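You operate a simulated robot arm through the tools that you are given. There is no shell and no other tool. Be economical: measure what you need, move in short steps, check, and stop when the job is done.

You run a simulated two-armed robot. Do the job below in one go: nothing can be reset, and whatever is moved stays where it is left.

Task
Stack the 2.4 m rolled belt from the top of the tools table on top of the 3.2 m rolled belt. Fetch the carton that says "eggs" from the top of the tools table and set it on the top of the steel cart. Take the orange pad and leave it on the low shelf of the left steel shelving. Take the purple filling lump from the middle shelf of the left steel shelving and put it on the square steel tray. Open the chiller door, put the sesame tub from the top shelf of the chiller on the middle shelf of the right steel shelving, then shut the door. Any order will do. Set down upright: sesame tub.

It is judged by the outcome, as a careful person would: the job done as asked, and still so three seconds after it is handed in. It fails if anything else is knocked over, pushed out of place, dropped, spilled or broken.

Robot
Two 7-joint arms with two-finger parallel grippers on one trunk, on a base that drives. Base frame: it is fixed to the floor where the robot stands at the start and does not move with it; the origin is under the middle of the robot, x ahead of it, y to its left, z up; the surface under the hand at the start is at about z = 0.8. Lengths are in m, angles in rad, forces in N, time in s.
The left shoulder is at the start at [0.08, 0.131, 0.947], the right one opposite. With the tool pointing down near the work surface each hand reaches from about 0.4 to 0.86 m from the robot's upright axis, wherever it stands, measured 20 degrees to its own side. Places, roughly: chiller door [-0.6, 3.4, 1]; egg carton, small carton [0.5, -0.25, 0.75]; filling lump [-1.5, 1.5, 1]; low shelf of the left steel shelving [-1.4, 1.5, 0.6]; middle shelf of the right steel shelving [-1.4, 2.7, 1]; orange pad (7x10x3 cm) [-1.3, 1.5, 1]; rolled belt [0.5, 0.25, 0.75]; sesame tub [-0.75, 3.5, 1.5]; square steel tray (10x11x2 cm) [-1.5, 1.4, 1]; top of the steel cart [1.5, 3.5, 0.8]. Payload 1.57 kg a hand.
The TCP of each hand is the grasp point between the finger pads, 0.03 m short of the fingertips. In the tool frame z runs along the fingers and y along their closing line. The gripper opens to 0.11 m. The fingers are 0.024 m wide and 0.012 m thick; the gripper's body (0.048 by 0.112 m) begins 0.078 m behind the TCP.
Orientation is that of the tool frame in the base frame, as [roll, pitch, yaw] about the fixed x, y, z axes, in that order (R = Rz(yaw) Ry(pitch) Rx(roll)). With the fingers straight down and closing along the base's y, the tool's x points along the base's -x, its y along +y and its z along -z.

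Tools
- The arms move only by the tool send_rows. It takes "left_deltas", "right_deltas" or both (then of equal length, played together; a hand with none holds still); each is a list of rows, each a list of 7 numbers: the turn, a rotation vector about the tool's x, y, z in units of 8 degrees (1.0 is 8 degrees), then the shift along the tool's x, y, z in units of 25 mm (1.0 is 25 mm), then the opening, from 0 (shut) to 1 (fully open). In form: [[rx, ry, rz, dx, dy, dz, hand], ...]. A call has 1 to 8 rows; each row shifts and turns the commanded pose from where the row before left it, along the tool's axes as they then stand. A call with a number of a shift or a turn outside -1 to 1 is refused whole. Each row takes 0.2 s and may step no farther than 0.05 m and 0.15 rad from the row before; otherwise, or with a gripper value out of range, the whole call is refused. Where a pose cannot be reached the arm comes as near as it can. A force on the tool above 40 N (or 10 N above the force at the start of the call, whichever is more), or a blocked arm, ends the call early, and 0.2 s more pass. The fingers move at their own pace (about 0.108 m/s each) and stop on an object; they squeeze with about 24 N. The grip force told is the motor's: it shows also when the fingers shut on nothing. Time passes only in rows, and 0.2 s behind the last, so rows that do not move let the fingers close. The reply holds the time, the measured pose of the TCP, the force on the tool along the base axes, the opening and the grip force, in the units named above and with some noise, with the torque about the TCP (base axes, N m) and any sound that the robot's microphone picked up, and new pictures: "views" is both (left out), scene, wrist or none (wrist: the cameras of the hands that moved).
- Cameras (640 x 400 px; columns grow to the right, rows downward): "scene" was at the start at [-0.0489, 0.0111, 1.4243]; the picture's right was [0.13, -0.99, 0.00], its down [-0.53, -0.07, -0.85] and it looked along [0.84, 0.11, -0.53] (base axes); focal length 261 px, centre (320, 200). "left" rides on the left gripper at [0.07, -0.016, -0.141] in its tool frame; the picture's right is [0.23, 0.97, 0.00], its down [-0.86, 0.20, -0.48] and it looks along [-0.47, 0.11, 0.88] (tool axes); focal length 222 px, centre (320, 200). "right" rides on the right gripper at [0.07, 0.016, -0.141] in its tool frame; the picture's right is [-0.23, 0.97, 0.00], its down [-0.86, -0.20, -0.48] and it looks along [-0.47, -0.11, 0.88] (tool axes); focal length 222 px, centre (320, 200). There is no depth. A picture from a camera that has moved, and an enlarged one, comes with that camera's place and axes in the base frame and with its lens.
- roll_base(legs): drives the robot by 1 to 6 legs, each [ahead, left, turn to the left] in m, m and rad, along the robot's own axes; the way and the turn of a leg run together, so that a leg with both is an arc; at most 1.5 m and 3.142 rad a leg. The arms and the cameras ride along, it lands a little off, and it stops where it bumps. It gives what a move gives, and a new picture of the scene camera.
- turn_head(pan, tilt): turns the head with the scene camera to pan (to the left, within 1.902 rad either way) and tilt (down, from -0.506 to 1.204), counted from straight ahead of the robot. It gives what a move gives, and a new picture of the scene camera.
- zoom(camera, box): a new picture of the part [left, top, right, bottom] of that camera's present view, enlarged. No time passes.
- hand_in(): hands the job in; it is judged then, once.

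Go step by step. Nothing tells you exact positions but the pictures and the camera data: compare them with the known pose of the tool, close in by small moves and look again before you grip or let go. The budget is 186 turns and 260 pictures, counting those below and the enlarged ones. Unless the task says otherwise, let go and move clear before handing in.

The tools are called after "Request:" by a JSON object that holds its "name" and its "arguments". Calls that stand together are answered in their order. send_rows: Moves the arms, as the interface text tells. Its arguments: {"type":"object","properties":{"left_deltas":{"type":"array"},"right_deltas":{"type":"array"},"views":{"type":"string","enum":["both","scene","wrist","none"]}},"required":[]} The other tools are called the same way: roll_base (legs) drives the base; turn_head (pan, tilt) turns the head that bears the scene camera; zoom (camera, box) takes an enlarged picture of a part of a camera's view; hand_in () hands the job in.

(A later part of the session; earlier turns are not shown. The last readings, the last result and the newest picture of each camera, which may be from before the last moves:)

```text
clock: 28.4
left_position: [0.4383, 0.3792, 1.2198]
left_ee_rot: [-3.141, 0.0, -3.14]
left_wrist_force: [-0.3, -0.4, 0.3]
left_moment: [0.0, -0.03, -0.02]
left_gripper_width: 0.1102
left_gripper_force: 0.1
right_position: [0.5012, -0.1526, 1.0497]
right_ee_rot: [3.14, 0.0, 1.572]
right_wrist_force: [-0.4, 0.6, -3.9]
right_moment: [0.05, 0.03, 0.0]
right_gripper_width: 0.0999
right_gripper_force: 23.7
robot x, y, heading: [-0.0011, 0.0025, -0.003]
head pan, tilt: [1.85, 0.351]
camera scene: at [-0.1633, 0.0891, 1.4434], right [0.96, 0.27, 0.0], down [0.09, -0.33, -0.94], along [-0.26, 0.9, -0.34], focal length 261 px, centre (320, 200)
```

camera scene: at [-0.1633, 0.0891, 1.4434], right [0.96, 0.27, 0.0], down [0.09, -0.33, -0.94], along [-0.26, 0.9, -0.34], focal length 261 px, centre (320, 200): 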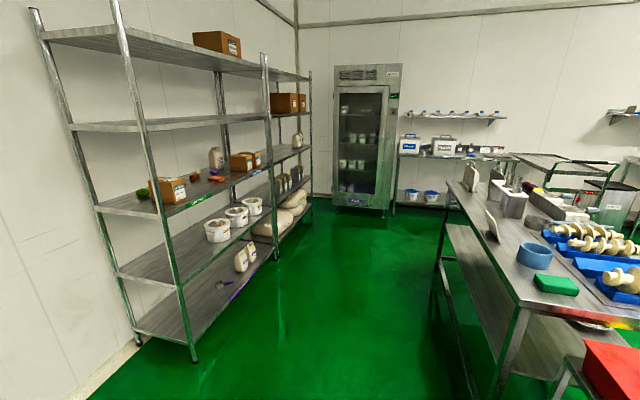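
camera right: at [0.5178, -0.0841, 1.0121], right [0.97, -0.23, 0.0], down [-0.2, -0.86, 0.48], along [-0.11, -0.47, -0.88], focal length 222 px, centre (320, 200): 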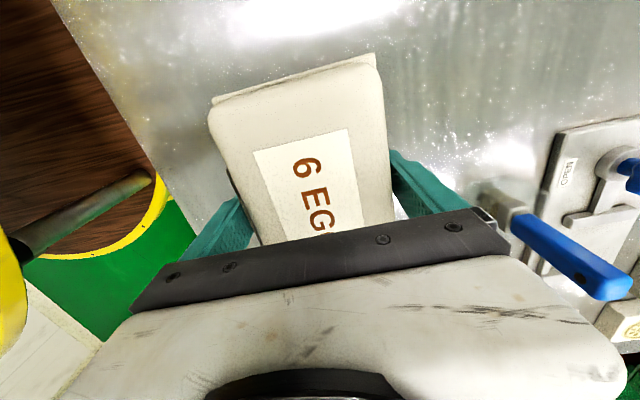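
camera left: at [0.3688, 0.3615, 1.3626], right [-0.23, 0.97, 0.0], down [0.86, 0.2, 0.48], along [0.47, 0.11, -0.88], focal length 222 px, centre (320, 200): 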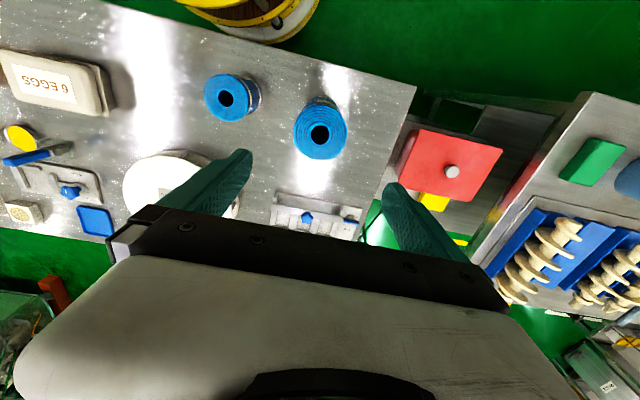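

The cart appears as the steel frame near (1.5, 3.5). The corridor at x≈−0.5 is clear between the shelving (front edge x≈−1.26) and the long worktable (x≥0.28). I'll back off and slide left.

Request:
{"name": "roll_base", "arguments": {"legs": [[-0.5, 0, 0], [0, 1.4, 0]]}}

Request:
{"name": "turn_head", "arguments": {"pan": 0.8, "tilt": 0.4}}

```text
clock: 37.9
left_position: [-0.0704, 1.7929, 1.2202]
left_ee_rot: [-3.139, -0.001, -3.133]
left_wrist_force: [0.0, 0.5, -0.7]
left_moment: [0.02, 0.02, 0.0]
left_gripper_width: 0.1099
left_gripper_force: 0.1
right_position: [-0.0012, 1.2623, 1.0504]
right_ee_rot: [-3.141, 0.0, 1.581]
right_wrist_force: [0.1, 0.0, -3.8]
right_moment: [0.02, -0.01, 0.0]
right_gripper_width: 0.0997
right_gripper_force: 24.2
robot x, y, heading: [-0.5053, 1.4107, 0.011]
head pan, tilt: [1.85, 0.351]
camera scene: at [-0.6691, 1.497, 1.4434], right [0.96, 0.29, 0.0], down [0.1, -0.33, -0.94], along [-0.27, 0.9, -0.34], focal length 261 px, centre (320, 200)
```

scene: 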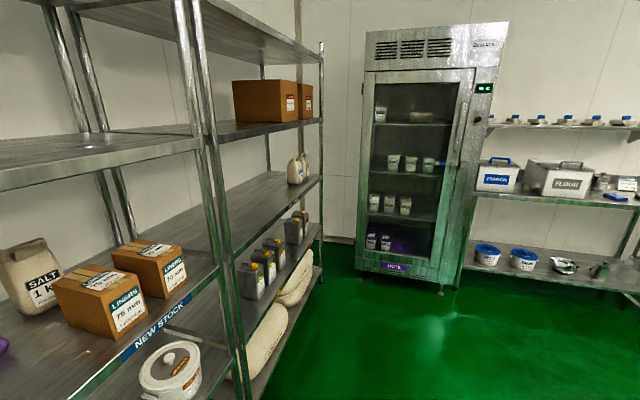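

```text
clock: 39.2
left_position: [-0.0705, 1.7938, 1.2191]
left_ee_rot: [3.139, -0.001, -3.131]
left_wrist_force: [0.3, 0.3, 0.3]
left_moment: [0.0, 0.03, -0.01]
left_gripper_width: 0.1099
left_gripper_force: 0.0
right_position: [-0.0028, 1.2619, 1.0507]
right_ee_rot: [3.141, 0.0, 1.581]
right_wrist_force: [-0.1, -0.3, -3.9]
right_moment: [0.0, 0.01, -0.01]
right_gripper_width: 0.1002
right_gripper_force: 24.1
robot x, y, heading: [-0.5061, 1.4112, 0.006]
head pan, tilt: [0.799, 0.4]
camera scene: at [-0.5787, 1.4749, 1.4389], right [0.72, -0.69, 0.0], down [-0.27, -0.28, -0.92], along [0.63, 0.67, -0.39], focal length 261 px, centre (320, 200)
```

scene: 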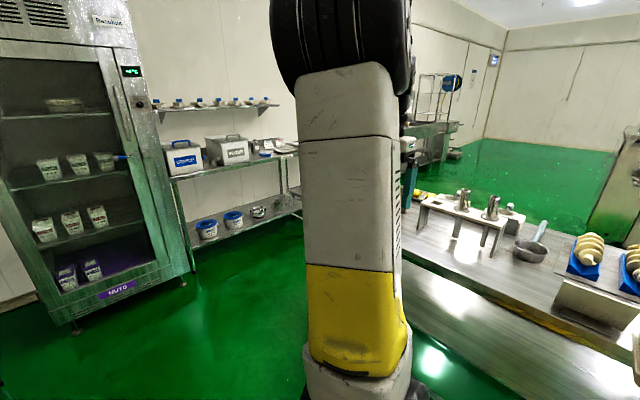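

Corridor is clear; the chiller handle is on its right side. I'll continue to y≈2.8 and look toward the cart.

Request:
{"name": "roll_base", "arguments": {"legs": [[0, 1.35, 0]]}}

Request:
{"name": "turn_head", "arguments": {"pan": 0.3, "tilt": 0.4}}

```text
clock: 45.9
left_position: [-0.0893, 3.1404, 1.2201]
left_ee_rot: [3.141, 0.0, -3.127]
left_wrist_force: [0.0, 0.5, -0.1]
left_moment: [0.02, -0.04, -0.01]
left_gripper_width: 0.1101
left_gripper_force: 0.0
right_position: [-0.0193, 2.609, 1.0506]
right_ee_rot: [-3.141, 0.0, 1.586]
right_wrist_force: [-0.1, 0.5, -4.2]
right_moment: [-0.01, -0.03, 0.01]
right_gripper_width: 0.0998
right_gripper_force: 24.1
robot x, y, heading: [-0.5207, 2.7547, 0.011]
head pan, tilt: [0.799, 0.4]
camera scene: at [-0.5961, 2.8198, 1.4389], right [0.73, -0.69, 0.0], down [-0.27, -0.28, -0.92], along [0.63, 0.67, -0.39], focal length 261 px, centre (320, 200)
```

scene: 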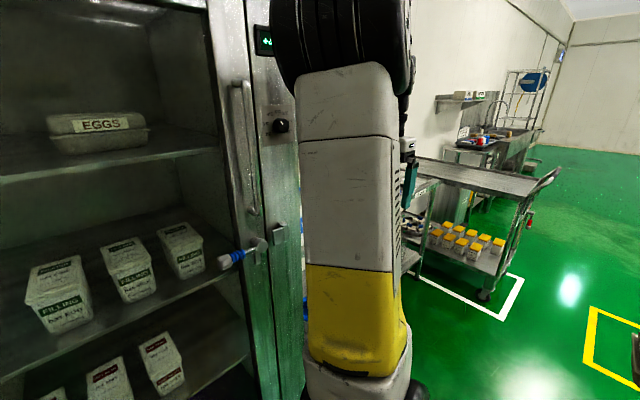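

```text
clock: 46.9
left_position: [-0.0894, 3.1407, 1.2196]
left_ee_rot: [-3.141, 0.0, -3.125]
left_wrist_force: [-0.5, 2.3, -0.2]
left_moment: [0.01, -0.02, 0.02]
left_gripper_width: 0.11
left_gripper_force: 0.1
right_position: [-0.0181, 2.61, 1.0494]
right_ee_rot: [3.141, 0.0, 1.586]
right_wrist_force: [0.3, -0.4, -4.2]
right_moment: [-0.02, -0.01, 0.0]
right_gripper_width: 0.0997
right_gripper_force: 24.1
robot x, y, heading: [-0.5213, 2.7551, 0.014]
head pan, tilt: [0.3, 0.4]
camera scene: at [-0.5716, 2.7813, 1.4389], right [0.31, -0.95, 0.0], down [-0.37, -0.12, -0.92], along [0.88, 0.29, -0.39], focal length 261 px, centre (320, 200)
```

scene: 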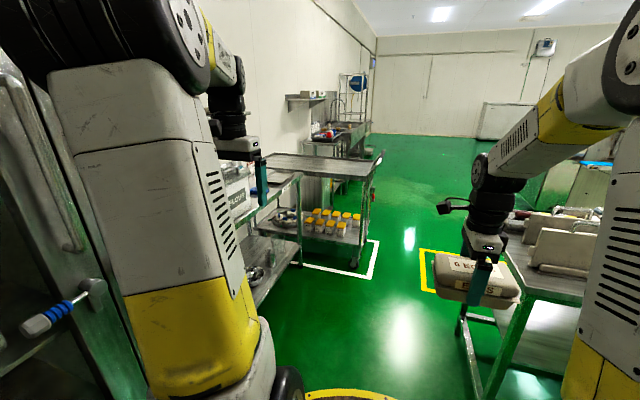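

The cart's top spans roughly x 1.3–2.0, y 3.1–3.8 at z≈0.84. I'll move ahead past the end of the worktable, keeping a little to the left.

Request:
{"name": "roll_base", "arguments": {"legs": [[0.4, 0, 0], [0.2, 0.12, 0]]}}

Request:
{"name": "turn_head", "arguments": {"pan": -0.5, "tilt": 0.7}}

```text
clock: 50.7
left_position: [0.5076, 3.2729, 1.2194]
left_ee_rot: [-3.141, 0.001, -3.124]
left_wrist_force: [-0.7, -0.9, -0.6]
left_moment: [-0.03, 0.01, -0.01]
left_gripper_width: 0.1101
left_gripper_force: 0.1
right_position: [0.578, 2.7406, 1.0504]
right_ee_rot: [3.14, 0.001, 1.588]
right_wrist_force: [-0.4, -0.1, -4.0]
right_moment: [0.05, 0.0, 0.0]
right_gripper_width: 0.0995
right_gripper_force: 23.6
robot x, y, heading: [0.0769, 2.8814, 0.018]
head pan, tilt: [0.3, 0.4]
camera scene: at [0.0255, 2.9118, 1.4389], right [0.31, -0.95, 0.0], down [-0.37, -0.12, -0.92], along [0.88, 0.29, -0.39], focal length 261 px, centre (320, 200)
```

scene: 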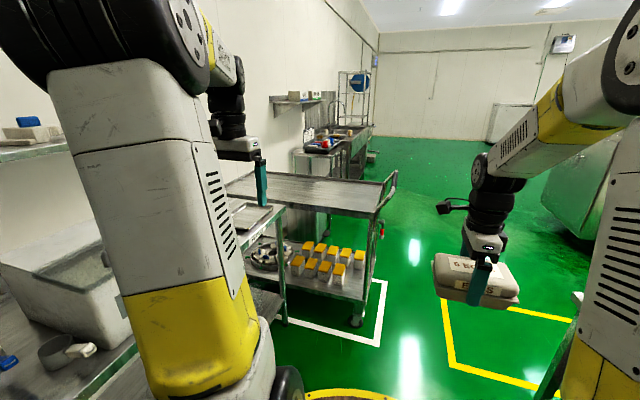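

```text
clock: 51.8
left_position: [0.507, 3.2716, 1.2192]
left_ee_rot: [3.141, 0.001, -3.124]
left_wrist_force: [-0.4, -0.3, -1.1]
left_moment: [0.01, -0.04, 0.0]
left_gripper_width: 0.1101
left_gripper_force: 0.1
right_position: [0.5796, 2.7406, 1.0497]
right_ee_rot: [3.141, 0.0, 1.588]
right_wrist_force: [0.0, 0.2, -4.1]
right_moment: [0.01, 0.0, -0.04]
right_gripper_width: 0.0995
right_gripper_force: 23.9
robot x, y, heading: [0.0774, 2.8857, 0.016]
head pan, tilt: [-0.499, 0.7]
camera scene: at [0.0129, 2.8436, 1.412], right [-0.46, -0.89, 0.0], down [-0.57, 0.3, -0.77], along [0.68, -0.35, -0.64], focal length 261 px, centre (320, 200)
```

scene: 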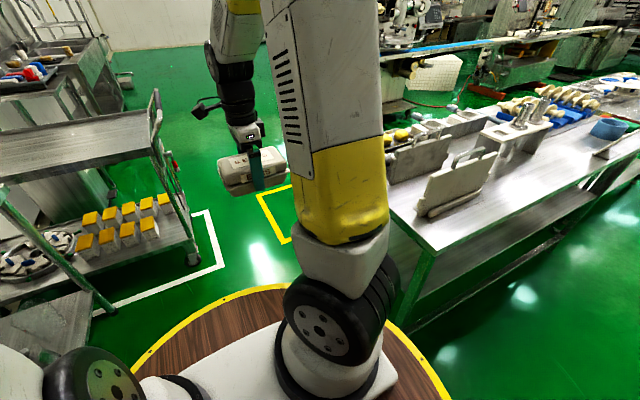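

The cart has a push handle on its near (−y) end. I'll approach from that side, first moving to (0.9, 2.76) to look at the gap.

Request:
{"name": "roll_base", "arguments": {"legs": [[0.8, -0.12, 0]]}}

Request:
{"name": "turn_head", "arguments": {"pan": -0.9, "tilt": 0.8}}

```text
clock: 56.2
left_position: [1.3132, 3.1626, 1.2199]
left_ee_rot: [-3.141, 0.001, -3.131]
left_wrist_force: [0.2, 0.4, -0.5]
left_moment: [0.0, 0.0, 0.02]
left_gripper_width: 0.1101
left_gripper_force: 0.1
right_position: [1.3819, 2.6326, 1.0507]
right_ee_rot: [-3.141, 0.0, 1.584]
right_wrist_force: [-0.7, 0.4, -4.4]
right_moment: [0.0, 0.01, 0.0]
right_gripper_width: 0.0996
right_gripper_force: 23.6
robot x, y, heading: [0.8778, 2.7786, 0.013]
head pan, tilt: [-0.499, 0.7]
camera scene: at [0.8167, 2.7357, 1.412], right [-0.47, -0.88, 0.0], down [-0.57, 0.3, -0.76], along [0.68, -0.36, -0.64], focal length 261 px, centre (320, 200)
```

scene: 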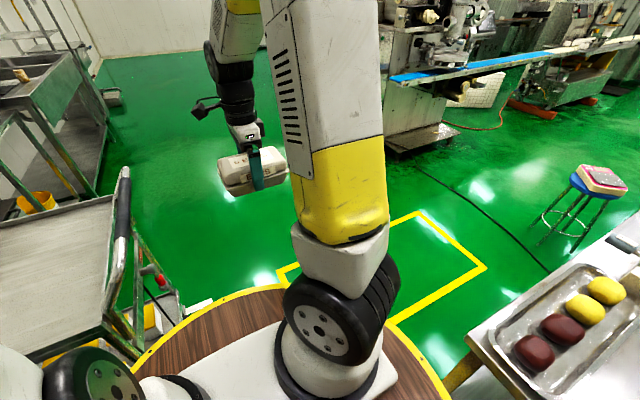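

```text
clock: 57.0
left_position: [1.3129, 3.1621, 1.2189]
left_ee_rot: [3.14, 0.0, -3.129]
left_wrist_force: [0.6, 0.3, 0.9]
left_moment: [-0.01, 0.01, -0.01]
left_gripper_width: 0.1102
left_gripper_force: 0.1
right_position: [1.3821, 2.6315, 1.05]
right_ee_rot: [-3.141, 0.0, 1.584]
right_wrist_force: [1.1, 0.5, -4.6]
right_moment: [0.02, 0.0, 0.0]
right_gripper_width: 0.0997
right_gripper_force: 24.3
robot x, y, heading: [0.879, 2.7753, 0.014]
head pan, tilt: [-0.901, 0.799]
camera scene: at [0.7926, 2.7129, 1.4038], right [-0.78, -0.63, 0.0], down [-0.45, 0.56, -0.7], along [0.44, -0.54, -0.72], focal length 261 px, centre (320, 200)
```

scene: 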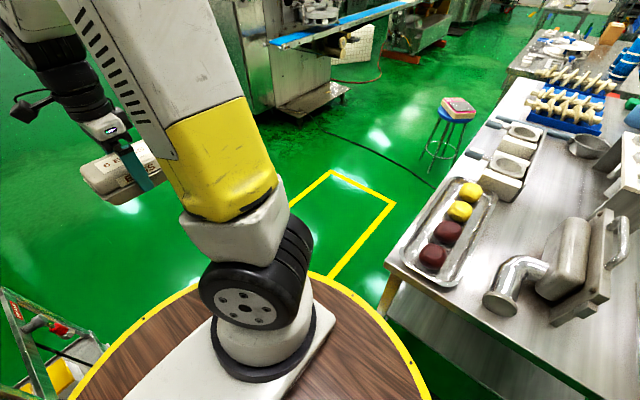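

The worktable ends at x≈0.88, y≈2.36, and the cart's near corner is at about (1.27, 3.03), so there is room. I'll drive to (1.5, 2.52) and turn left to face the cart.

Request:
{"name": "roll_base", "arguments": {"legs": [[0.37, -0.23, 0], [0.25, -0.03, 0], [0, 0, 1.557]]}}

Request:
{"name": "turn_head", "arguments": {"pan": -0.1, "tilt": 0.6}}

```text
clock: 64.9
left_position: [1.129, 2.9681, 1.2195]
left_ee_rot: [-3.141, 0.001, -1.578]
left_wrist_force: [-0.3, -0.3, -0.6]
left_moment: [-0.01, 0.0, -0.01]
left_gripper_width: 0.11
left_gripper_force: 0.1
right_position: [1.6591, 3.0265, 1.05]
right_ee_rot: [-3.141, 0.001, 3.136]
right_wrist_force: [0.1, -0.1, -3.5]
right_moment: [-0.04, 0.04, 0.01]
right_gripper_width: 0.0995
right_gripper_force: 24.1
robot x, y, heading: [1.5024, 2.5275, 1.566]
head pan, tilt: [-0.901, 0.799]
camera scene: at [1.5681, 2.436, 1.4038], right [0.62, -0.79, 0.0], down [-0.56, -0.44, -0.7], along [0.55, 0.43, -0.72], focal length 261 px, centre (320, 200)
```

scene: 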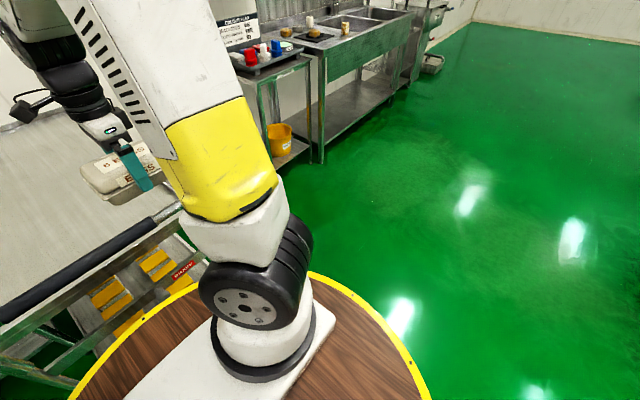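

```text
clock: 66.0
left_position: [1.1275, 2.9676, 1.2204]
left_ee_rot: [3.141, 0.001, -1.578]
left_wrist_force: [0.1, -0.4, -0.3]
left_moment: [-0.01, -0.03, 0.01]
left_gripper_width: 0.11
left_gripper_force: 0.0
right_position: [1.6597, 3.0274, 1.0499]
right_ee_rot: [3.14, 0.001, 3.136]
right_wrist_force: [-0.1, 0.5, -3.8]
right_moment: [0.0, 0.02, 0.03]
right_gripper_width: 0.0996
right_gripper_force: 23.8
robot x, y, heading: [1.5023, 2.5265, 1.568]
head pan, tilt: [-0.099, 0.6]
camera scene: at [1.514, 2.4742, 1.4206], right [0.99, -0.11, 0.0], down [-0.06, -0.56, -0.82], along [0.09, 0.82, -0.57], focal length 261 px, centre (320, 200)
```

scene: 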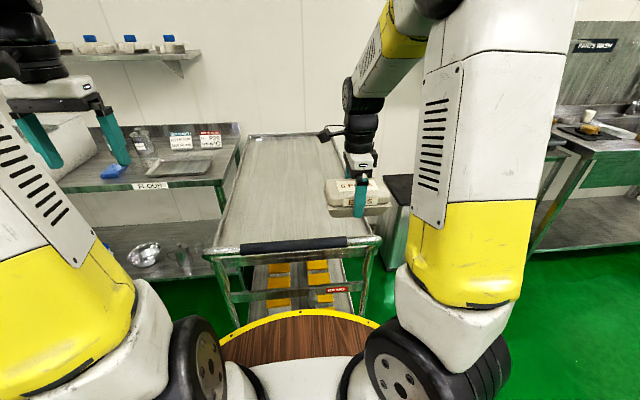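

I'm facing the cart; its top spans x 1.24–1.78 from y≈3.1 onwards. I'll carry the carton over the handle to (1.60, 3.28).

Request:
{"name": "send_rows", "arguments": {"right_deltas": [[0, 0, 0, 0.3, 0.95, 0, 0.6], [0, 0, 0, 0.3, 0.95, 0, 0.6], [0, 0, 0, 0.3, 0.95, 0, 0.6], [0, 0, 0, 0.3, 0.95, 0, 0.6], [0, 0, 0, 0.3, 0.95, 0, 0.6], [0, 0, 0, 0.3, 0.95, 0, 0.6], [0, 0, 0, 0.3, 0.95, 0, 0.6], [0, 0, 0, 0.3, 0.95, 0, 0.6]], "views": "none"}}

Request:
{"name": "send_rows", "arguments": {"right_deltas": [[0, 0, 0, 0, 0.95, 0, 0.6], [0, 0, 0, 0, 0.95, 0, 0.6], [0, 0, 0, 0, 0.6, 0.5, 0.6], [0, 0, 0, 0, 0, 0.9, 0.6], [0, 0, 0, 0, 0, 0.9, 0.6], [0, 0, 0, 0, 0, 0.9, 0.6]], "views": "both"}}

Request:
{"name": "zoom", "arguments": {"camera": "scene", "box": [270, 140, 410, 250]}}

```text
clock: 67.8
left_position: [1.1281, 2.9669, 1.2199]
left_ee_rot: [-3.142, -0.001, -1.579]
left_wrist_force: [0.5, -0.2, -0.2]
left_moment: [0.02, -0.02, 0.0]
left_gripper_width: 0.1102
left_gripper_force: 0.1
right_position: [1.6005, 3.2177, 1.0493]
right_ee_rot: [-3.139, 0.001, 3.135]
right_wrist_force: [-0.4, -0.7, -3.8]
right_moment: [-0.01, 0.05, 0.0]
right_gripper_width: 0.0997
right_gripper_force: 23.7
robot x, y, heading: [1.5039, 2.5292, 1.564]
head pan, tilt: [-0.099, 0.6]
```

```text
clock: 69.2
left_position: [1.1275, 2.9688, 1.2192]
left_ee_rot: [3.141, -0.001, -1.578]
left_wrist_force: [-0.4, -0.3, -0.3]
left_moment: [0.0, -0.01, 0.03]
left_gripper_width: 0.11
left_gripper_force: 0.1
right_position: [1.6021, 3.28, 0.9683]
right_ee_rot: [-3.141, 0.0, 3.136]
right_wrist_force: [0.6, 0.1, -4.4]
right_moment: [0.02, 0.01, 0.02]
right_gripper_width: 0.1
right_gripper_force: 24.0
robot x, y, heading: [1.5001, 2.5276, 1.566]
head pan, tilt: [-0.099, 0.6]
camera scene: at [1.5139, 2.4742, 1.4206], right [0.99, -0.11, 0.0], down [-0.06, -0.56, -0.82], along [0.09, 0.82, -0.57], focal length 261 px, centre (320, 200)
camera right: at [1.5322, 3.2962, 1.1113], right [0.23, 0.97, 0.0], down [0.85, -0.21, 0.48], along [0.47, -0.11, -0.88], focal length 222 px, centre (320, 200)
```

scene: 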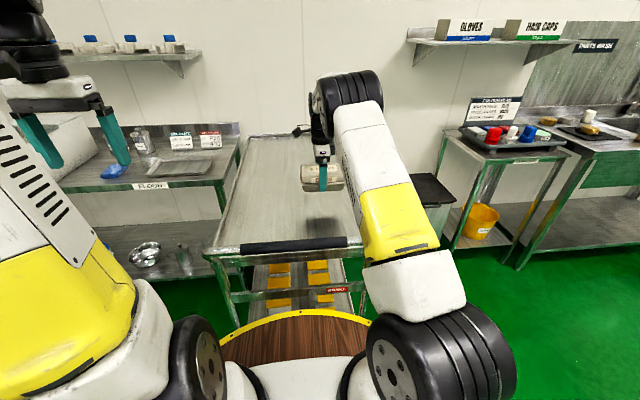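
right: 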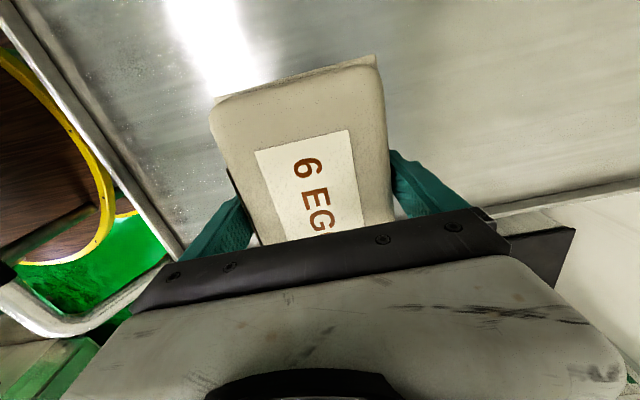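

```text
3.64 times, centred on (340, 195) of scene
camera zoom: at [1.5139, 2.4742, 1.4206], right [0.99, -0.11, 0.0], down [-0.06, -0.56, -0.82], along [0.09, 0.82, -0.57], focal length 950 px, centre (247, 218)
```

zoom: 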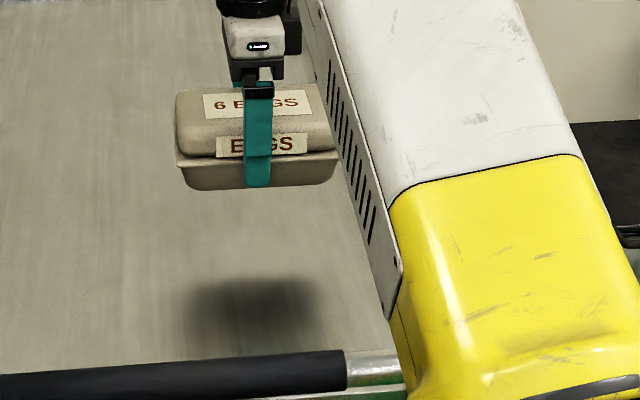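

Well inside the cart top. I'll lower, then feel for contact with small steps.

Request:
{"name": "send_rows", "arguments": {"right_deltas": [[0, 0, 0, 0, 0, 0.9, 0.6], [0, 0, 0, 0, 0, 0.9, 0.6], [0, 0, 0, 0, 0, 0.6, 0.6], [0, 0, 0, 0, 0, 0.4, 0.6]], "views": "scene"}}

Request:
{"name": "zoom", "arguments": {"camera": "scene", "box": [270, 140, 410, 250]}}

```text
clock: 70.2
left_position: [1.1285, 2.9683, 1.2204]
left_ee_rot: [3.14, -0.001, -1.578]
left_wrist_force: [-0.2, -0.9, 0.8]
left_moment: [-0.01, 0.0, 0.02]
left_gripper_width: 0.1099
left_gripper_force: 0.1
right_position: [1.6006, 3.2801, 0.8988]
right_ee_rot: [-3.141, 0.001, 3.134]
right_wrist_force: [0.3, -0.4, -4.7]
right_moment: [-0.02, 0.02, -0.01]
right_gripper_width: 0.0999
right_gripper_force: 24.1
robot x, y, heading: [1.5013, 2.5233, 1.567]
head pan, tilt: [-0.099, 0.6]
camera scene: at [1.5139, 2.4743, 1.4206], right [0.99, -0.11, 0.0], down [-0.06, -0.56, -0.82], along [0.09, 0.82, -0.57], focal length 261 px, centre (320, 200)
```

scene: 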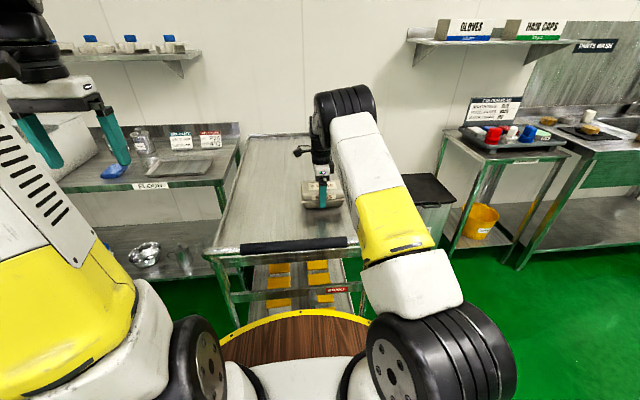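

```text
3.64 times, centred on (340, 195) of scene
camera zoom: at [1.5139, 2.4743, 1.4206], right [0.99, -0.11, 0.0], down [-0.06, -0.56, -0.82], along [0.09, 0.82, -0.57], focal length 950 px, centre (247, 218)
```

zoom: 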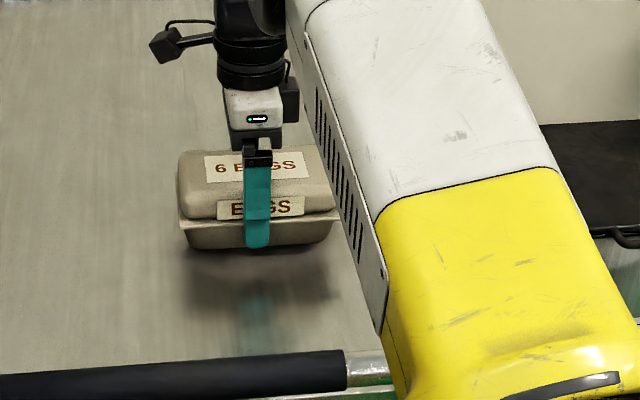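

Request:
{"name": "send_rows", "arguments": {"right_deltas": [[0, 0, 0, 0, 0, 0.2, 0.6], [0, 0, 0, 0, 0, 0.15, 0.6], [0, 0, 0, 0, 0, 0.1, 0.6]], "views": "none"}}

Request:
{"name": "zoom", "arguments": {"camera": "scene", "box": [290, 165, 360, 220]}}

```text
clock: 71.0
left_position: [1.1273, 2.9676, 1.2196]
left_ee_rot: [3.141, -0.001, -1.578]
left_wrist_force: [-0.1, -0.2, 0.2]
left_moment: [0.05, 0.01, -0.02]
left_gripper_width: 0.1102
left_gripper_force: 0.0
right_position: [1.6017, 3.2794, 0.889]
right_ee_rot: [-3.141, -0.001, 3.136]
right_wrist_force: [-0.1, 0.3, -3.5]
right_moment: [-0.01, 0.03, 0.04]
right_gripper_width: 0.0996
right_gripper_force: 23.6
robot x, y, heading: [1.5062, 2.5224, 1.564]
head pan, tilt: [-0.099, 0.6]
```

```text
7.27 times, centred on (325, 192) of scene
camera zoom: at [1.5139, 2.4743, 1.4206], right [0.99, -0.11, 0.0], down [-0.06, -0.56, -0.82], along [0.09, 0.82, -0.57], focal length 1900 px, centre (284, 254)
```

zoom: 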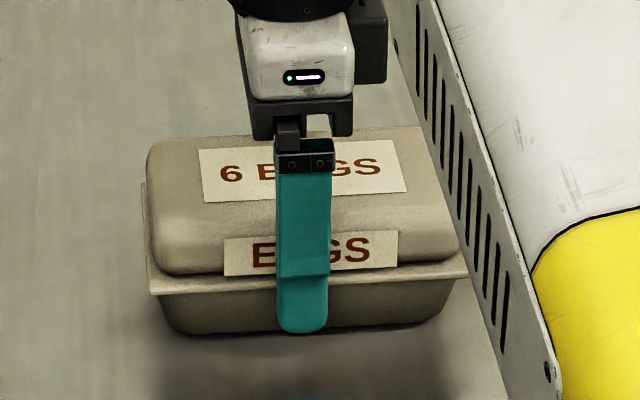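

Request:
{"name": "send_rows", "arguments": {"right_deltas": [[0, 0, 0, 0, 0, 0.12, 0.6], [0, 0, 0, 0, 0, 0.12, 0.6]], "views": "none"}}

```text
clock: 71.6
left_position: [1.1273, 2.9664, 1.2192]
left_ee_rot: [3.141, -0.001, -1.579]
left_wrist_force: [0.0, 0.0, -0.1]
left_moment: [0.0, -0.03, -0.01]
left_gripper_width: 0.11
left_gripper_force: 0.0
right_position: [1.6011, 3.2807, 0.8854]
right_ee_rot: [3.141, 0.001, 3.135]
right_wrist_force: [0.2, -5.0, 18.1]
right_moment: [-0.46, -0.18, -0.02]
right_gripper_width: 0.0996
right_gripper_force: 24.2
robot x, y, heading: [1.5045, 2.5294, 1.564]
head pan, tilt: [-0.099, 0.6]
```

Contact reached. I'll ease off a touch, release and lift clear.

Request:
{"name": "send_rows", "arguments": {"right_deltas": [[0, 0, 0, 0, 0, -0.09, 0.6], [0, 0, 0, 0, 0, 0, 0.95], [0, 0, 0, 0, 0, 0, 1], [0, 0, 0, 0, 0, -0.4, 1], [0, 0, 0, 0, 0, -0.9, 1], [0, 0, 0, 0, 0, -0.9, 1], [0, 0, 0, 0, 0, -0.9, 1], [0, 0, 0, 0, 0, -0.9, 1]], "views": "wrist"}}

Request:
{"name": "send_rows", "arguments": {"right_deltas": [[0, 0, 0, 0, -0.3, -0.9, 1], [0, 0, 0, 0, -0.9, -0.9, 1], [0, 0, 0, 0, -0.9, -0.9, 1], [0, 0, 0, 0, -0.9, -0.9, 1], [0, 0, 0, 0, -0.9, -0.5, 1], [0, 0, 0, 0, -0.9, 0, 1], [0, 0, 0, 0, -0.9, 0, 1], [0, 0, 0, 0, -0.9, 0, 1]], "views": "scene"}}

```text
clock: 73.4
left_position: [1.1282, 2.9686, 1.2196]
left_ee_rot: [3.141, -0.001, -1.577]
left_wrist_force: [0.0, 0.4, -0.3]
left_moment: [0.0, -0.01, 0.0]
left_gripper_width: 0.1099
left_gripper_force: 0.1
right_position: [1.6014, 3.2807, 0.9856]
right_ee_rot: [3.141, 0.001, 3.134]
right_wrist_force: [-0.4, 0.5, -0.4]
right_moment: [-0.02, 0.0, -0.02]
right_gripper_width: 0.1102
right_gripper_force: 0.1
robot x, y, heading: [1.5017, 2.5254, 1.561]
head pan, tilt: [-0.099, 0.6]
camera right: at [1.5315, 3.2961, 1.1273], right [0.23, 0.97, 0.0], down [0.85, -0.21, 0.48], along [0.47, -0.11, -0.88], focal length 222 px, centre (320, 200)
```

right: 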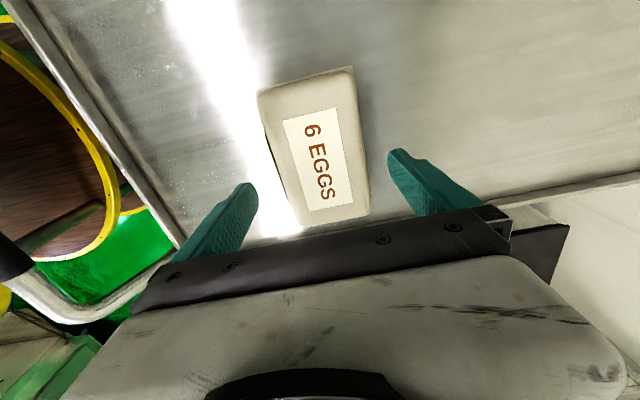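

```text
clock: 75.2
left_position: [1.1272, 2.969, 1.2198]
left_ee_rot: [-3.139, 0.0, -1.577]
left_wrist_force: [-0.9, -0.4, 1.1]
left_moment: [-0.03, -0.02, 0.01]
left_gripper_width: 0.1102
left_gripper_force: 0.1
right_position: [1.6017, 3.1151, 1.0875]
right_ee_rot: [3.141, 0.0, 3.136]
right_wrist_force: [-0.5, -0.6, -0.2]
right_moment: [-0.06, -0.01, -0.02]
right_gripper_width: 0.1101
right_gripper_force: 0.1
robot x, y, heading: [1.5041, 2.5248, 1.564]
head pan, tilt: [-0.099, 0.6]
camera scene: at [1.5138, 2.4744, 1.4206], right [0.99, -0.11, 0.0], down [-0.06, -0.56, -0.82], along [0.09, 0.82, -0.57], focal length 261 px, centre (320, 200)
```

scene: 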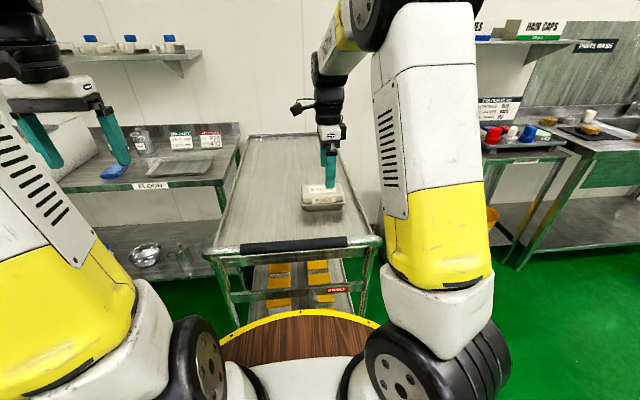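

The carton sits on the cart. I'll retract the right hand, turn on left and drive back towards the chiller.

Request:
{"name": "send_rows", "arguments": {"right_deltas": [[0, 0, 0, 0, -0.9, -0.6, 1], [0, 0, 0, 0, -0.9, -0.6, 1], [0, 0, 0, 0, -0.9, -0.6, 1], [0, 0, 0, 0, -0.9, -0.6, 1], [0, 0, 0, -0.4, -0.9, -0.6, 1], [0, 0, 0, -0.4, -0.9, -0.6, 1], [0, 0, 0, -0.4, -0.9, 0, 1], [0, 0, 0, 0, 0, 0, 1]], "views": "none"}}

Request:
{"name": "roll_base", "arguments": {"legs": [[0, 0, 1.575], [0.25, -0.02, 0], [0.37, -0.23, 0], [0.8, -0.12, 0]]}}

Request:
{"name": "turn_head", "arguments": {"pan": -0.9, "tilt": 0.1}}

```text
clock: 77.0
left_position: [1.1278, 2.9675, 1.2202]
left_ee_rot: [3.141, 0.0, -1.577]
left_wrist_force: [-0.1, -0.3, -0.1]
left_moment: [-0.01, -0.02, 0.01]
left_gripper_width: 0.1099
left_gripper_force: 0.0
right_position: [1.6298, 2.9561, 1.1778]
right_ee_rot: [-3.14, 0.0, 3.134]
right_wrist_force: [0.6, -0.9, -0.6]
right_moment: [0.01, 0.0, 0.0]
right_gripper_width: 0.1103
right_gripper_force: 0.2
robot x, y, heading: [1.501, 2.528, 1.563]
head pan, tilt: [-0.099, 0.6]
```

```text
clock: 88.9
left_position: [-0.3668, 2.5433, 1.2203]
left_ee_rot: [3.141, 0.0, -0.017]
left_wrist_force: [0.0, 0.1, 0.0]
left_moment: [-0.01, -0.03, -0.01]
left_gripper_width: 0.1102
left_gripper_force: 0.0
right_position: [-0.3489, 3.0448, 1.1787]
right_ee_rot: [-3.141, 0.0, -1.588]
right_wrist_force: [0.2, -0.3, 0.3]
right_moment: [0.0, -0.01, 0.05]
right_gripper_width: 0.1099
right_gripper_force: 0.2
robot x, y, heading: [0.0823, 2.9161, 3.123]
head pan, tilt: [-0.099, 0.6]
camera scene: at [0.1339, 2.9231, 1.4206], right [0.12, 0.99, 0.0], down [0.56, -0.07, -0.83], along [-0.82, 0.1, -0.57], focal length 261 px, centre (320, 200)
```

scene: 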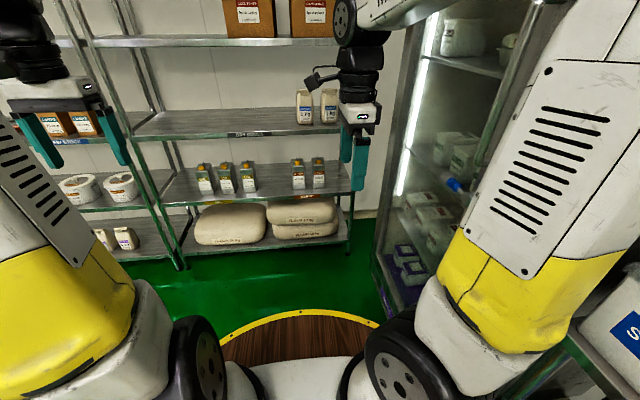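

```text
clock: 90.0
left_position: [-0.3651, 2.5437, 1.2196]
left_ee_rot: [3.139, -0.001, -0.018]
left_wrist_force: [0.4, 0.4, 0.2]
left_moment: [-0.01, -0.03, -0.01]
left_gripper_width: 0.1102
left_gripper_force: 0.1
right_position: [-0.3486, 3.0457, 1.177]
right_ee_rot: [3.14, -0.001, -1.588]
right_wrist_force: [0.5, 0.1, 0.4]
right_moment: [0.03, -0.01, 0.0]
right_gripper_width: 0.1102
right_gripper_force: 0.1
robot x, y, heading: [0.0777, 2.9177, 3.127]
head pan, tilt: [-0.901, 0.099]
camera scene: at [0.1656, 2.9859, 1.4668], right [0.79, 0.61, 0.0], down [0.06, -0.08, -0.99], along [-0.61, 0.79, -0.1], focal length 261 px, centre (320, 200)
```

scene: 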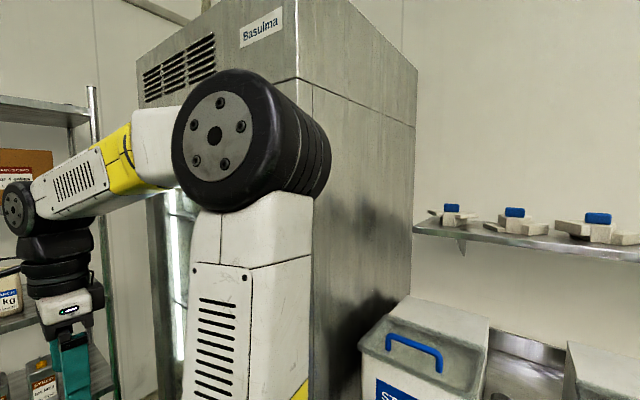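

Both shelving and chiller are visible. I'll drive to about (−0.42, 2.35) and turn to face the chiller.

Request:
{"name": "roll_base", "arguments": {"legs": [[0.5, 0.55, 0], [0, 0, -1.556]]}}

Request:
{"name": "turn_head", "arguments": {"pan": 0.2, "tilt": 0.15}}

```text
clock: 97.8
left_position: [-0.8001, 2.8146, 1.2186]
left_ee_rot: [3.141, -0.001, -1.583]
left_wrist_force: [-0.2, -0.5, 0.5]
left_moment: [0.02, 0.01, -0.01]
left_gripper_width: 0.11
left_gripper_force: 0.0
right_position: [-0.299, 2.8005, 1.1775]
right_ee_rot: [3.141, 0.001, 3.13]
right_wrist_force: [-0.2, -0.4, 0.1]
right_moment: [0.0, 0.02, 0.0]
right_gripper_width: 0.1098
right_gripper_force: 0.0
robot x, y, heading: [-0.4264, 2.3704, 1.56]
head pan, tilt: [-0.901, 0.099]
camera scene: at [-0.3539, 2.2874, 1.4668], right [0.61, -0.79, 0.0], down [-0.08, -0.06, -0.99], along [0.79, 0.61, -0.1], focal length 261 px, centre (320, 200)
```

scene: 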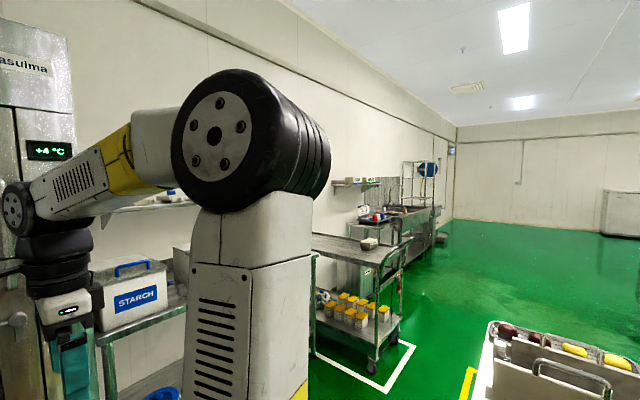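

```text
clock: 99.2
left_position: [-0.8002, 2.8149, 1.2193]
left_ee_rot: [-3.141, 0.0, -1.584]
left_wrist_force: [0.3, -0.5, 0.3]
left_moment: [-0.01, 0.02, 0.01]
left_gripper_width: 0.1101
left_gripper_force: 0.2
right_position: [-0.2984, 2.7996, 1.1772]
right_ee_rot: [-3.141, 0.0, 3.131]
right_wrist_force: [-0.3, -0.2, -0.5]
right_moment: [0.0, 0.01, 0.02]
right_gripper_width: 0.1101
right_gripper_force: 0.1
robot x, y, heading: [-0.4248, 2.3709, 1.556]
head pan, tilt: [0.201, 0.15]
camera scene: at [-0.444, 2.3222, 1.4621], right [0.98, 0.19, 0.0], down [0.03, -0.15, -0.99], along [-0.18, 0.97, -0.15], focal length 261 px, centre (320, 200)
```

scene: 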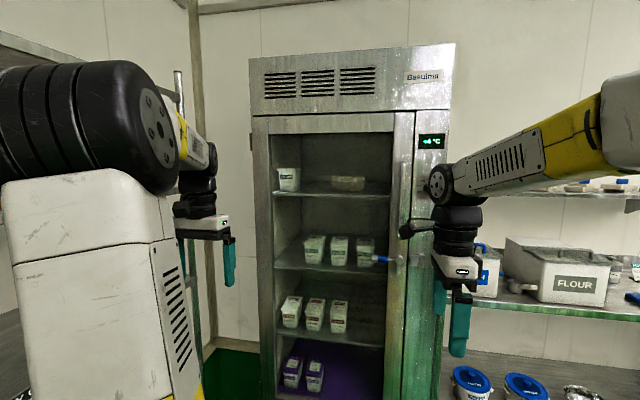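

Request:
{"name": "zoom", "arguments": {"camera": "scene", "box": [260, 120, 360, 220]}}

Request:
{"name": "zoom", "arguments": {"camera": "scene", "box": [340, 120, 450, 310]}}

```text
4.00 times, centred on (310, 170) of scene
camera zoom: at [-0.444, 2.3222, 1.4621], right [0.98, 0.19, 0.0], down [0.03, -0.15, -0.99], along [-0.18, 0.97, -0.15], focal length 1045 px, centre (360, 320)
```

zoom: 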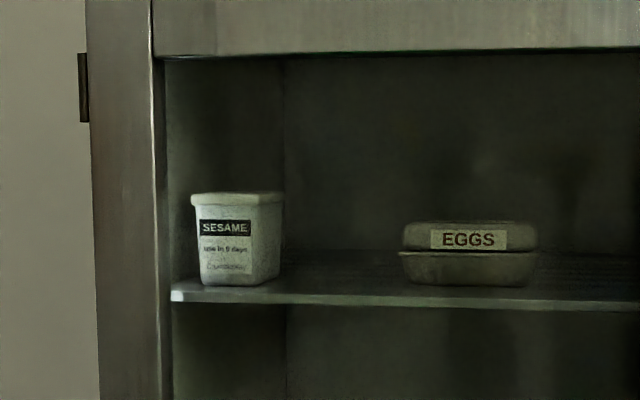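

```text
2.11 times, centred on (395, 215) of scene
camera zoom: at [-0.444, 2.3222, 1.4621], right [0.98, 0.19, 0.0], down [0.03, -0.15, -0.99], along [-0.18, 0.97, -0.15], focal length 550 px, centre (162, 168)
```

zoom: 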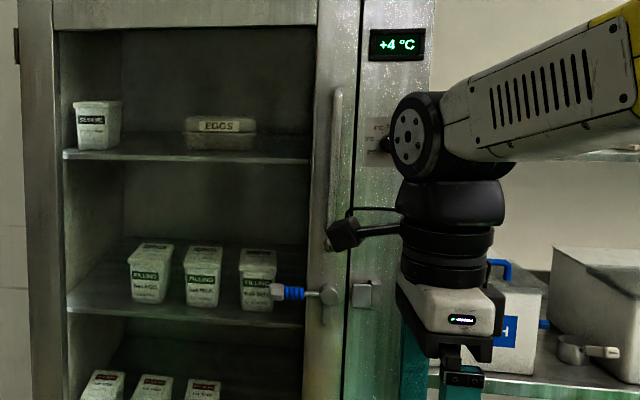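

The sesame tub is at the left of the top shelf (≈(−0.83, 3.5), shelf z≈1.31). The door has a bar handle at (−0.318, 3.35, z 1.16–1.45) and a blue-grip lever with a boss at (−0.31, 3.366, 1.06) beside a keeper, perhaps a latch. I'll move nearer for a better view.

Request:
{"name": "roll_base", "arguments": {"legs": [[0.17, 0, 0]]}}

Request:
{"name": "turn_head", "arguments": {"pan": -0.1, "tilt": 0.35}}

Request:
{"name": "zoom", "arguments": {"camera": "scene", "box": [260, 130, 400, 250]}}

```text
clock: 100.6
left_position: [-0.7983, 2.9829, 1.2201]
left_ee_rot: [3.14, 0.0, -1.583]
left_wrist_force: [0.4, -0.3, 0.2]
left_moment: [0.02, 0.01, 0.02]
left_gripper_width: 0.1098
left_gripper_force: 0.0
right_position: [-0.2957, 2.9685, 1.1763]
right_ee_rot: [3.141, 0.001, 3.129]
right_wrist_force: [-0.4, -1.0, -0.1]
right_moment: [-0.01, 0.01, -0.02]
right_gripper_width: 0.1103
right_gripper_force: 0.0
robot x, y, heading: [-0.4243, 2.5405, 1.559]
head pan, tilt: [0.201, 0.15]
camera scene: at [-0.442, 2.4899, 1.4621], right [0.98, 0.19, 0.0], down [0.03, -0.15, -0.99], along [-0.19, 0.97, -0.15], focal length 261 px, centre (320, 200)
```

scene: 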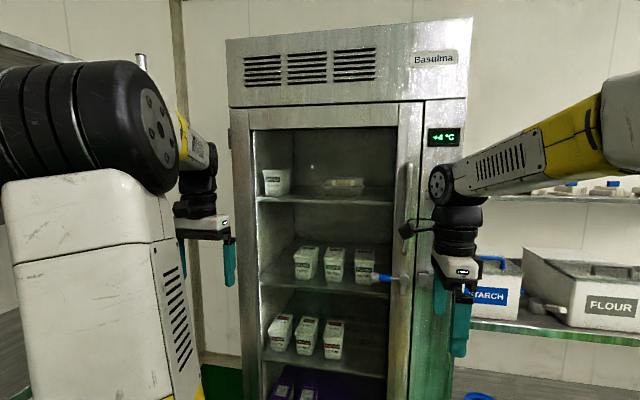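

```text
clock: 101.4
left_position: [-0.799, 2.9825, 1.2197]
left_ee_rot: [-3.141, -0.001, -1.584]
left_wrist_force: [0.2, 0.8, -0.2]
left_moment: [-0.05, 0.04, 0.01]
left_gripper_width: 0.11
left_gripper_force: 0.0
right_position: [-0.296, 2.9693, 1.1773]
right_ee_rot: [-3.14, 0.0, 3.131]
right_wrist_force: [-0.6, 0.5, -0.3]
right_moment: [0.0, 0.01, 0.02]
right_gripper_width: 0.11
right_gripper_force: 0.1
robot x, y, heading: [-0.4233, 2.5393, 1.559]
head pan, tilt: [-0.099, 0.351]
camera scene: at [-0.4144, 2.4915, 1.4434], right [0.99, -0.11, 0.0], down [-0.04, -0.34, -0.94], along [0.1, 0.93, -0.34], focal length 261 px, centre (320, 200)
```

scene: 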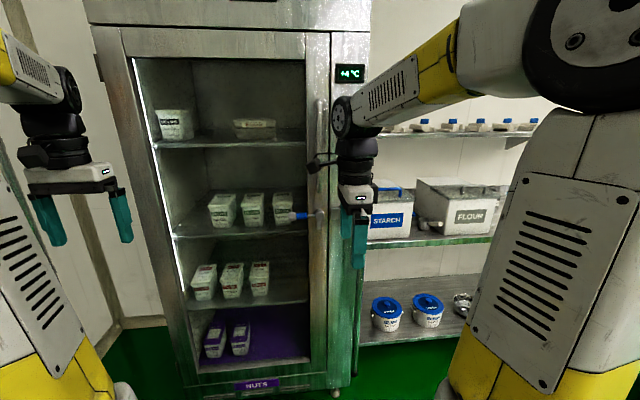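

```text
3.33 times, centred on (330, 190) of scene
camera zoom: at [-0.4144, 2.4915, 1.4434], right [0.99, -0.11, 0.0], down [-0.04, -0.34, -0.94], along [0.1, 0.93, -0.34], focal length 871 px, centre (287, 233)
```

zoom: 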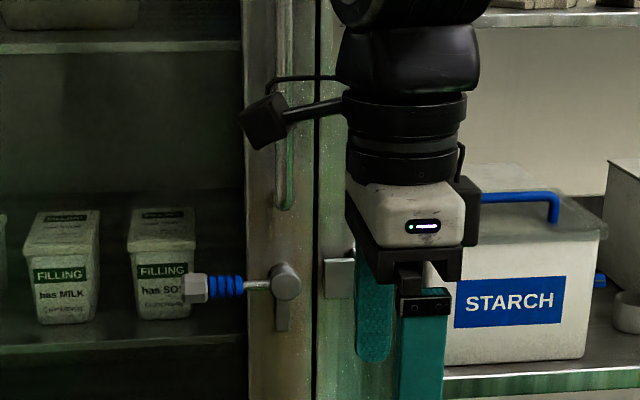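

The tongue on the lever boss may already be clear of the keeper; I'll check with the wrist camera. I'll unwind the right hand's yaw and pitch it forward about 50°, and draw the left hand back out of the door's swing.

Request:
{"name": "send_rows", "arguments": {"right_deltas": [[0, 0, -1, 0, 0, 0, 1], [0, 0, -1, 0, 0, 0, 1], [0, 0, -1, 0, 0, 0, 1], [0, 0, -1, 0, 0, 0, 1], [0, 0, -1, 0, 0, 0, 1], [0, 0, -1, 0, 0, 0, 1], [0, 0, -1, 0, 0, 0, 1], [0, 0, -1, 0, 0, 0, 1]], "left_deltas": [[0, 0, 0, 0.6, -0.5, 0.8, 1], [0, 0, 0, 0.6, -0.5, 0.8, 1], [0, 0, 0, 0.3, -0.5, 0.8, 1], [0, 0, 0, 0, -0.5, 0.8, 1], [0, 0, 0, 0, -0.5, 0.8, 1], [0, 0, 0, 0, -0.5, 0.8, 1], [0, 0, 0, 0, 0, 0.8, 1], [0, 0, 0, 0, 0, 0.8, 1]], "views": "none"}}

Request:
{"name": "send_rows", "arguments": {"right_deltas": [[0, 0, -1, 0, 0, 0, 1], [0, 0, -1, 0, 0, 0, 1], [0, 0, -1, 0, 0, 0, 1], [0, 0, -0.2, 0, 0, 0, 1], [0, -0.95, 0, 0, 0, 0, 1], [0, -0.95, 0, 0, 0, 0, 1], [0, -0.95, 0, 0, 0, 0, 1], [0, -0.95, 0, 0, 0, 0, 1]], "views": "none"}}

Request:
{"name": "send_rows", "arguments": {"right_deltas": [[0, -0.95, 0, 0, 0, 0, 1], [0, -0.95, 0, 0, 0, 0, 1], [0, -0.95, 0, 0, 0, 0, 1]], "views": "both"}}

```text
clock: 103.2
left_position: [-0.7231, 2.9433, 1.0611]
left_ee_rot: [3.141, -0.001, -1.583]
left_wrist_force: [-0.3, -1.4, 0.6]
left_moment: [-0.03, 0.02, 0.02]
left_gripper_width: 0.11
left_gripper_force: 0.0
right_position: [-0.2964, 2.9682, 1.1768]
right_ee_rot: [3.14, 0.0, -2.035]
right_wrist_force: [-0.4, -0.1, -0.2]
right_moment: [0.01, 0.0, 0.03]
right_gripper_width: 0.1099
right_gripper_force: 0.0
robot x, y, heading: [-0.4281, 2.5397, 1.56]
head pan, tilt: [-0.099, 0.351]
```

```text
clock: 105.0
left_position: [-0.7243, 2.9434, 1.0616]
left_ee_rot: [3.141, 0.0, -1.583]
left_wrist_force: [0.6, 0.5, 0.5]
left_moment: [-0.02, 0.01, -0.01]
left_gripper_width: 0.1099
left_gripper_force: 0.0
right_position: [-0.296, 2.9689, 1.1765]
right_ee_rot: [-3.14, 0.532, -1.59]
right_wrist_force: [0.3, 1.4, 0.5]
right_moment: [-0.02, -0.02, -0.01]
right_gripper_width: 0.11
right_gripper_force: 0.0
robot x, y, heading: [-0.4245, 2.5421, 1.559]
head pan, tilt: [-0.099, 0.351]
```

```text
clock: 105.8
left_position: [-0.7238, 2.9437, 1.0609]
left_ee_rot: [3.141, -0.001, -1.585]
left_wrist_force: [0.2, 0.7, 0.1]
left_moment: [-0.02, 0.01, 0.01]
left_gripper_width: 0.1102
left_gripper_force: 0.1
right_position: [-0.2971, 2.974, 1.1859]
right_ee_rot: [3.141, 0.928, -1.59]
right_wrist_force: [0.5, 0.3, 0.8]
right_moment: [-0.03, 0.01, -0.02]
right_gripper_width: 0.1101
right_gripper_force: 0.1
right hand out of reach, approached as far as the arm can: row 3
robot x, y, heading: [-0.4228, 2.536, 1.555]
head pan, tilt: [-0.099, 0.351]
camera scene: at [-0.414, 2.4915, 1.4434], right [0.99, -0.11, 0.0], down [-0.04, -0.34, -0.94], along [0.1, 0.93, -0.34], focal length 261 px, centre (320, 200)
camera right: at [-0.3167, 2.8189, 1.2148], right [-0.97, 0.16, 0.18], down [0.2, 0.13, 0.97], along [0.13, 0.98, -0.15], focal length 222 px, centre (320, 200)
```

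scene: 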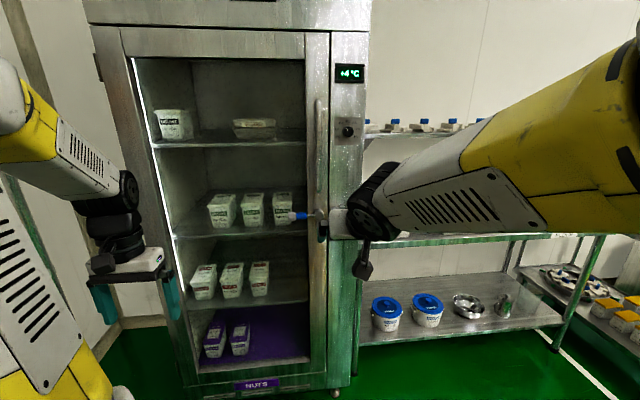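
right: 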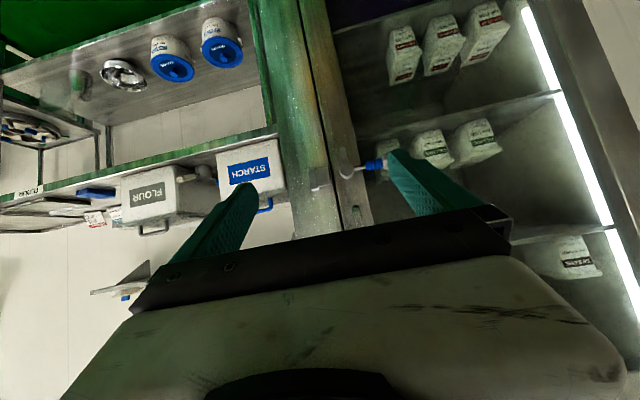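

Request:
{"name": "zoom", "arguments": {"camera": "right", "box": [280, 110, 420, 230]}}

Request:
{"name": "zoom", "arguments": {"camera": "scene", "box": [280, 90, 360, 250]}}

```text
3.33 times, centred on (350, 170) of right
camera zoom: at [-0.3167, 2.8189, 1.2148], right [-0.97, 0.16, 0.18], down [0.2, 0.13, 0.97], along [0.13, 0.98, -0.15], focal length 740 px, centre (220, 300)
```

zoom: 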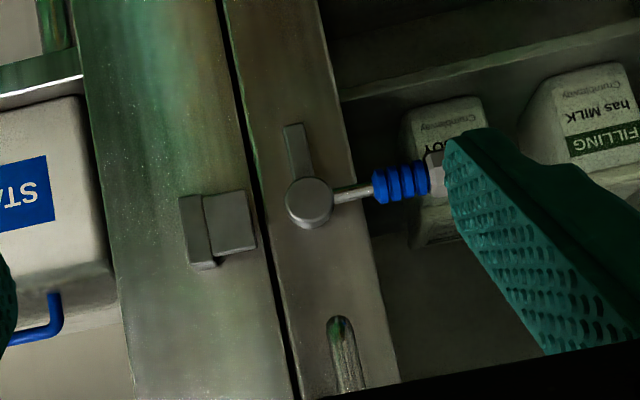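

```text
2.50 times, centred on (320, 170) of scene
camera zoom: at [-0.414, 2.4915, 1.4434], right [0.99, -0.11, 0.0], down [-0.04, -0.34, -0.94], along [0.1, 0.93, -0.34], focal length 653 px, centre (320, 275)
```

zoom: 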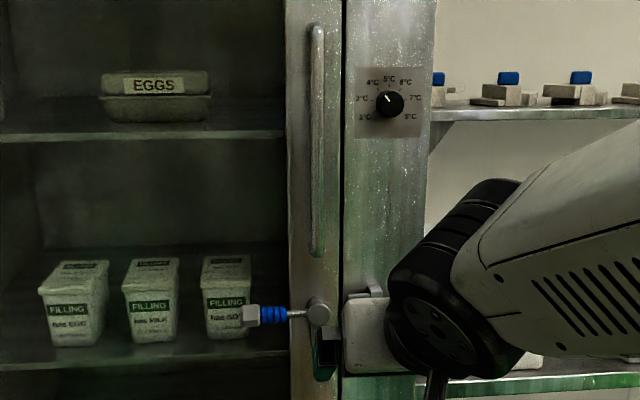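

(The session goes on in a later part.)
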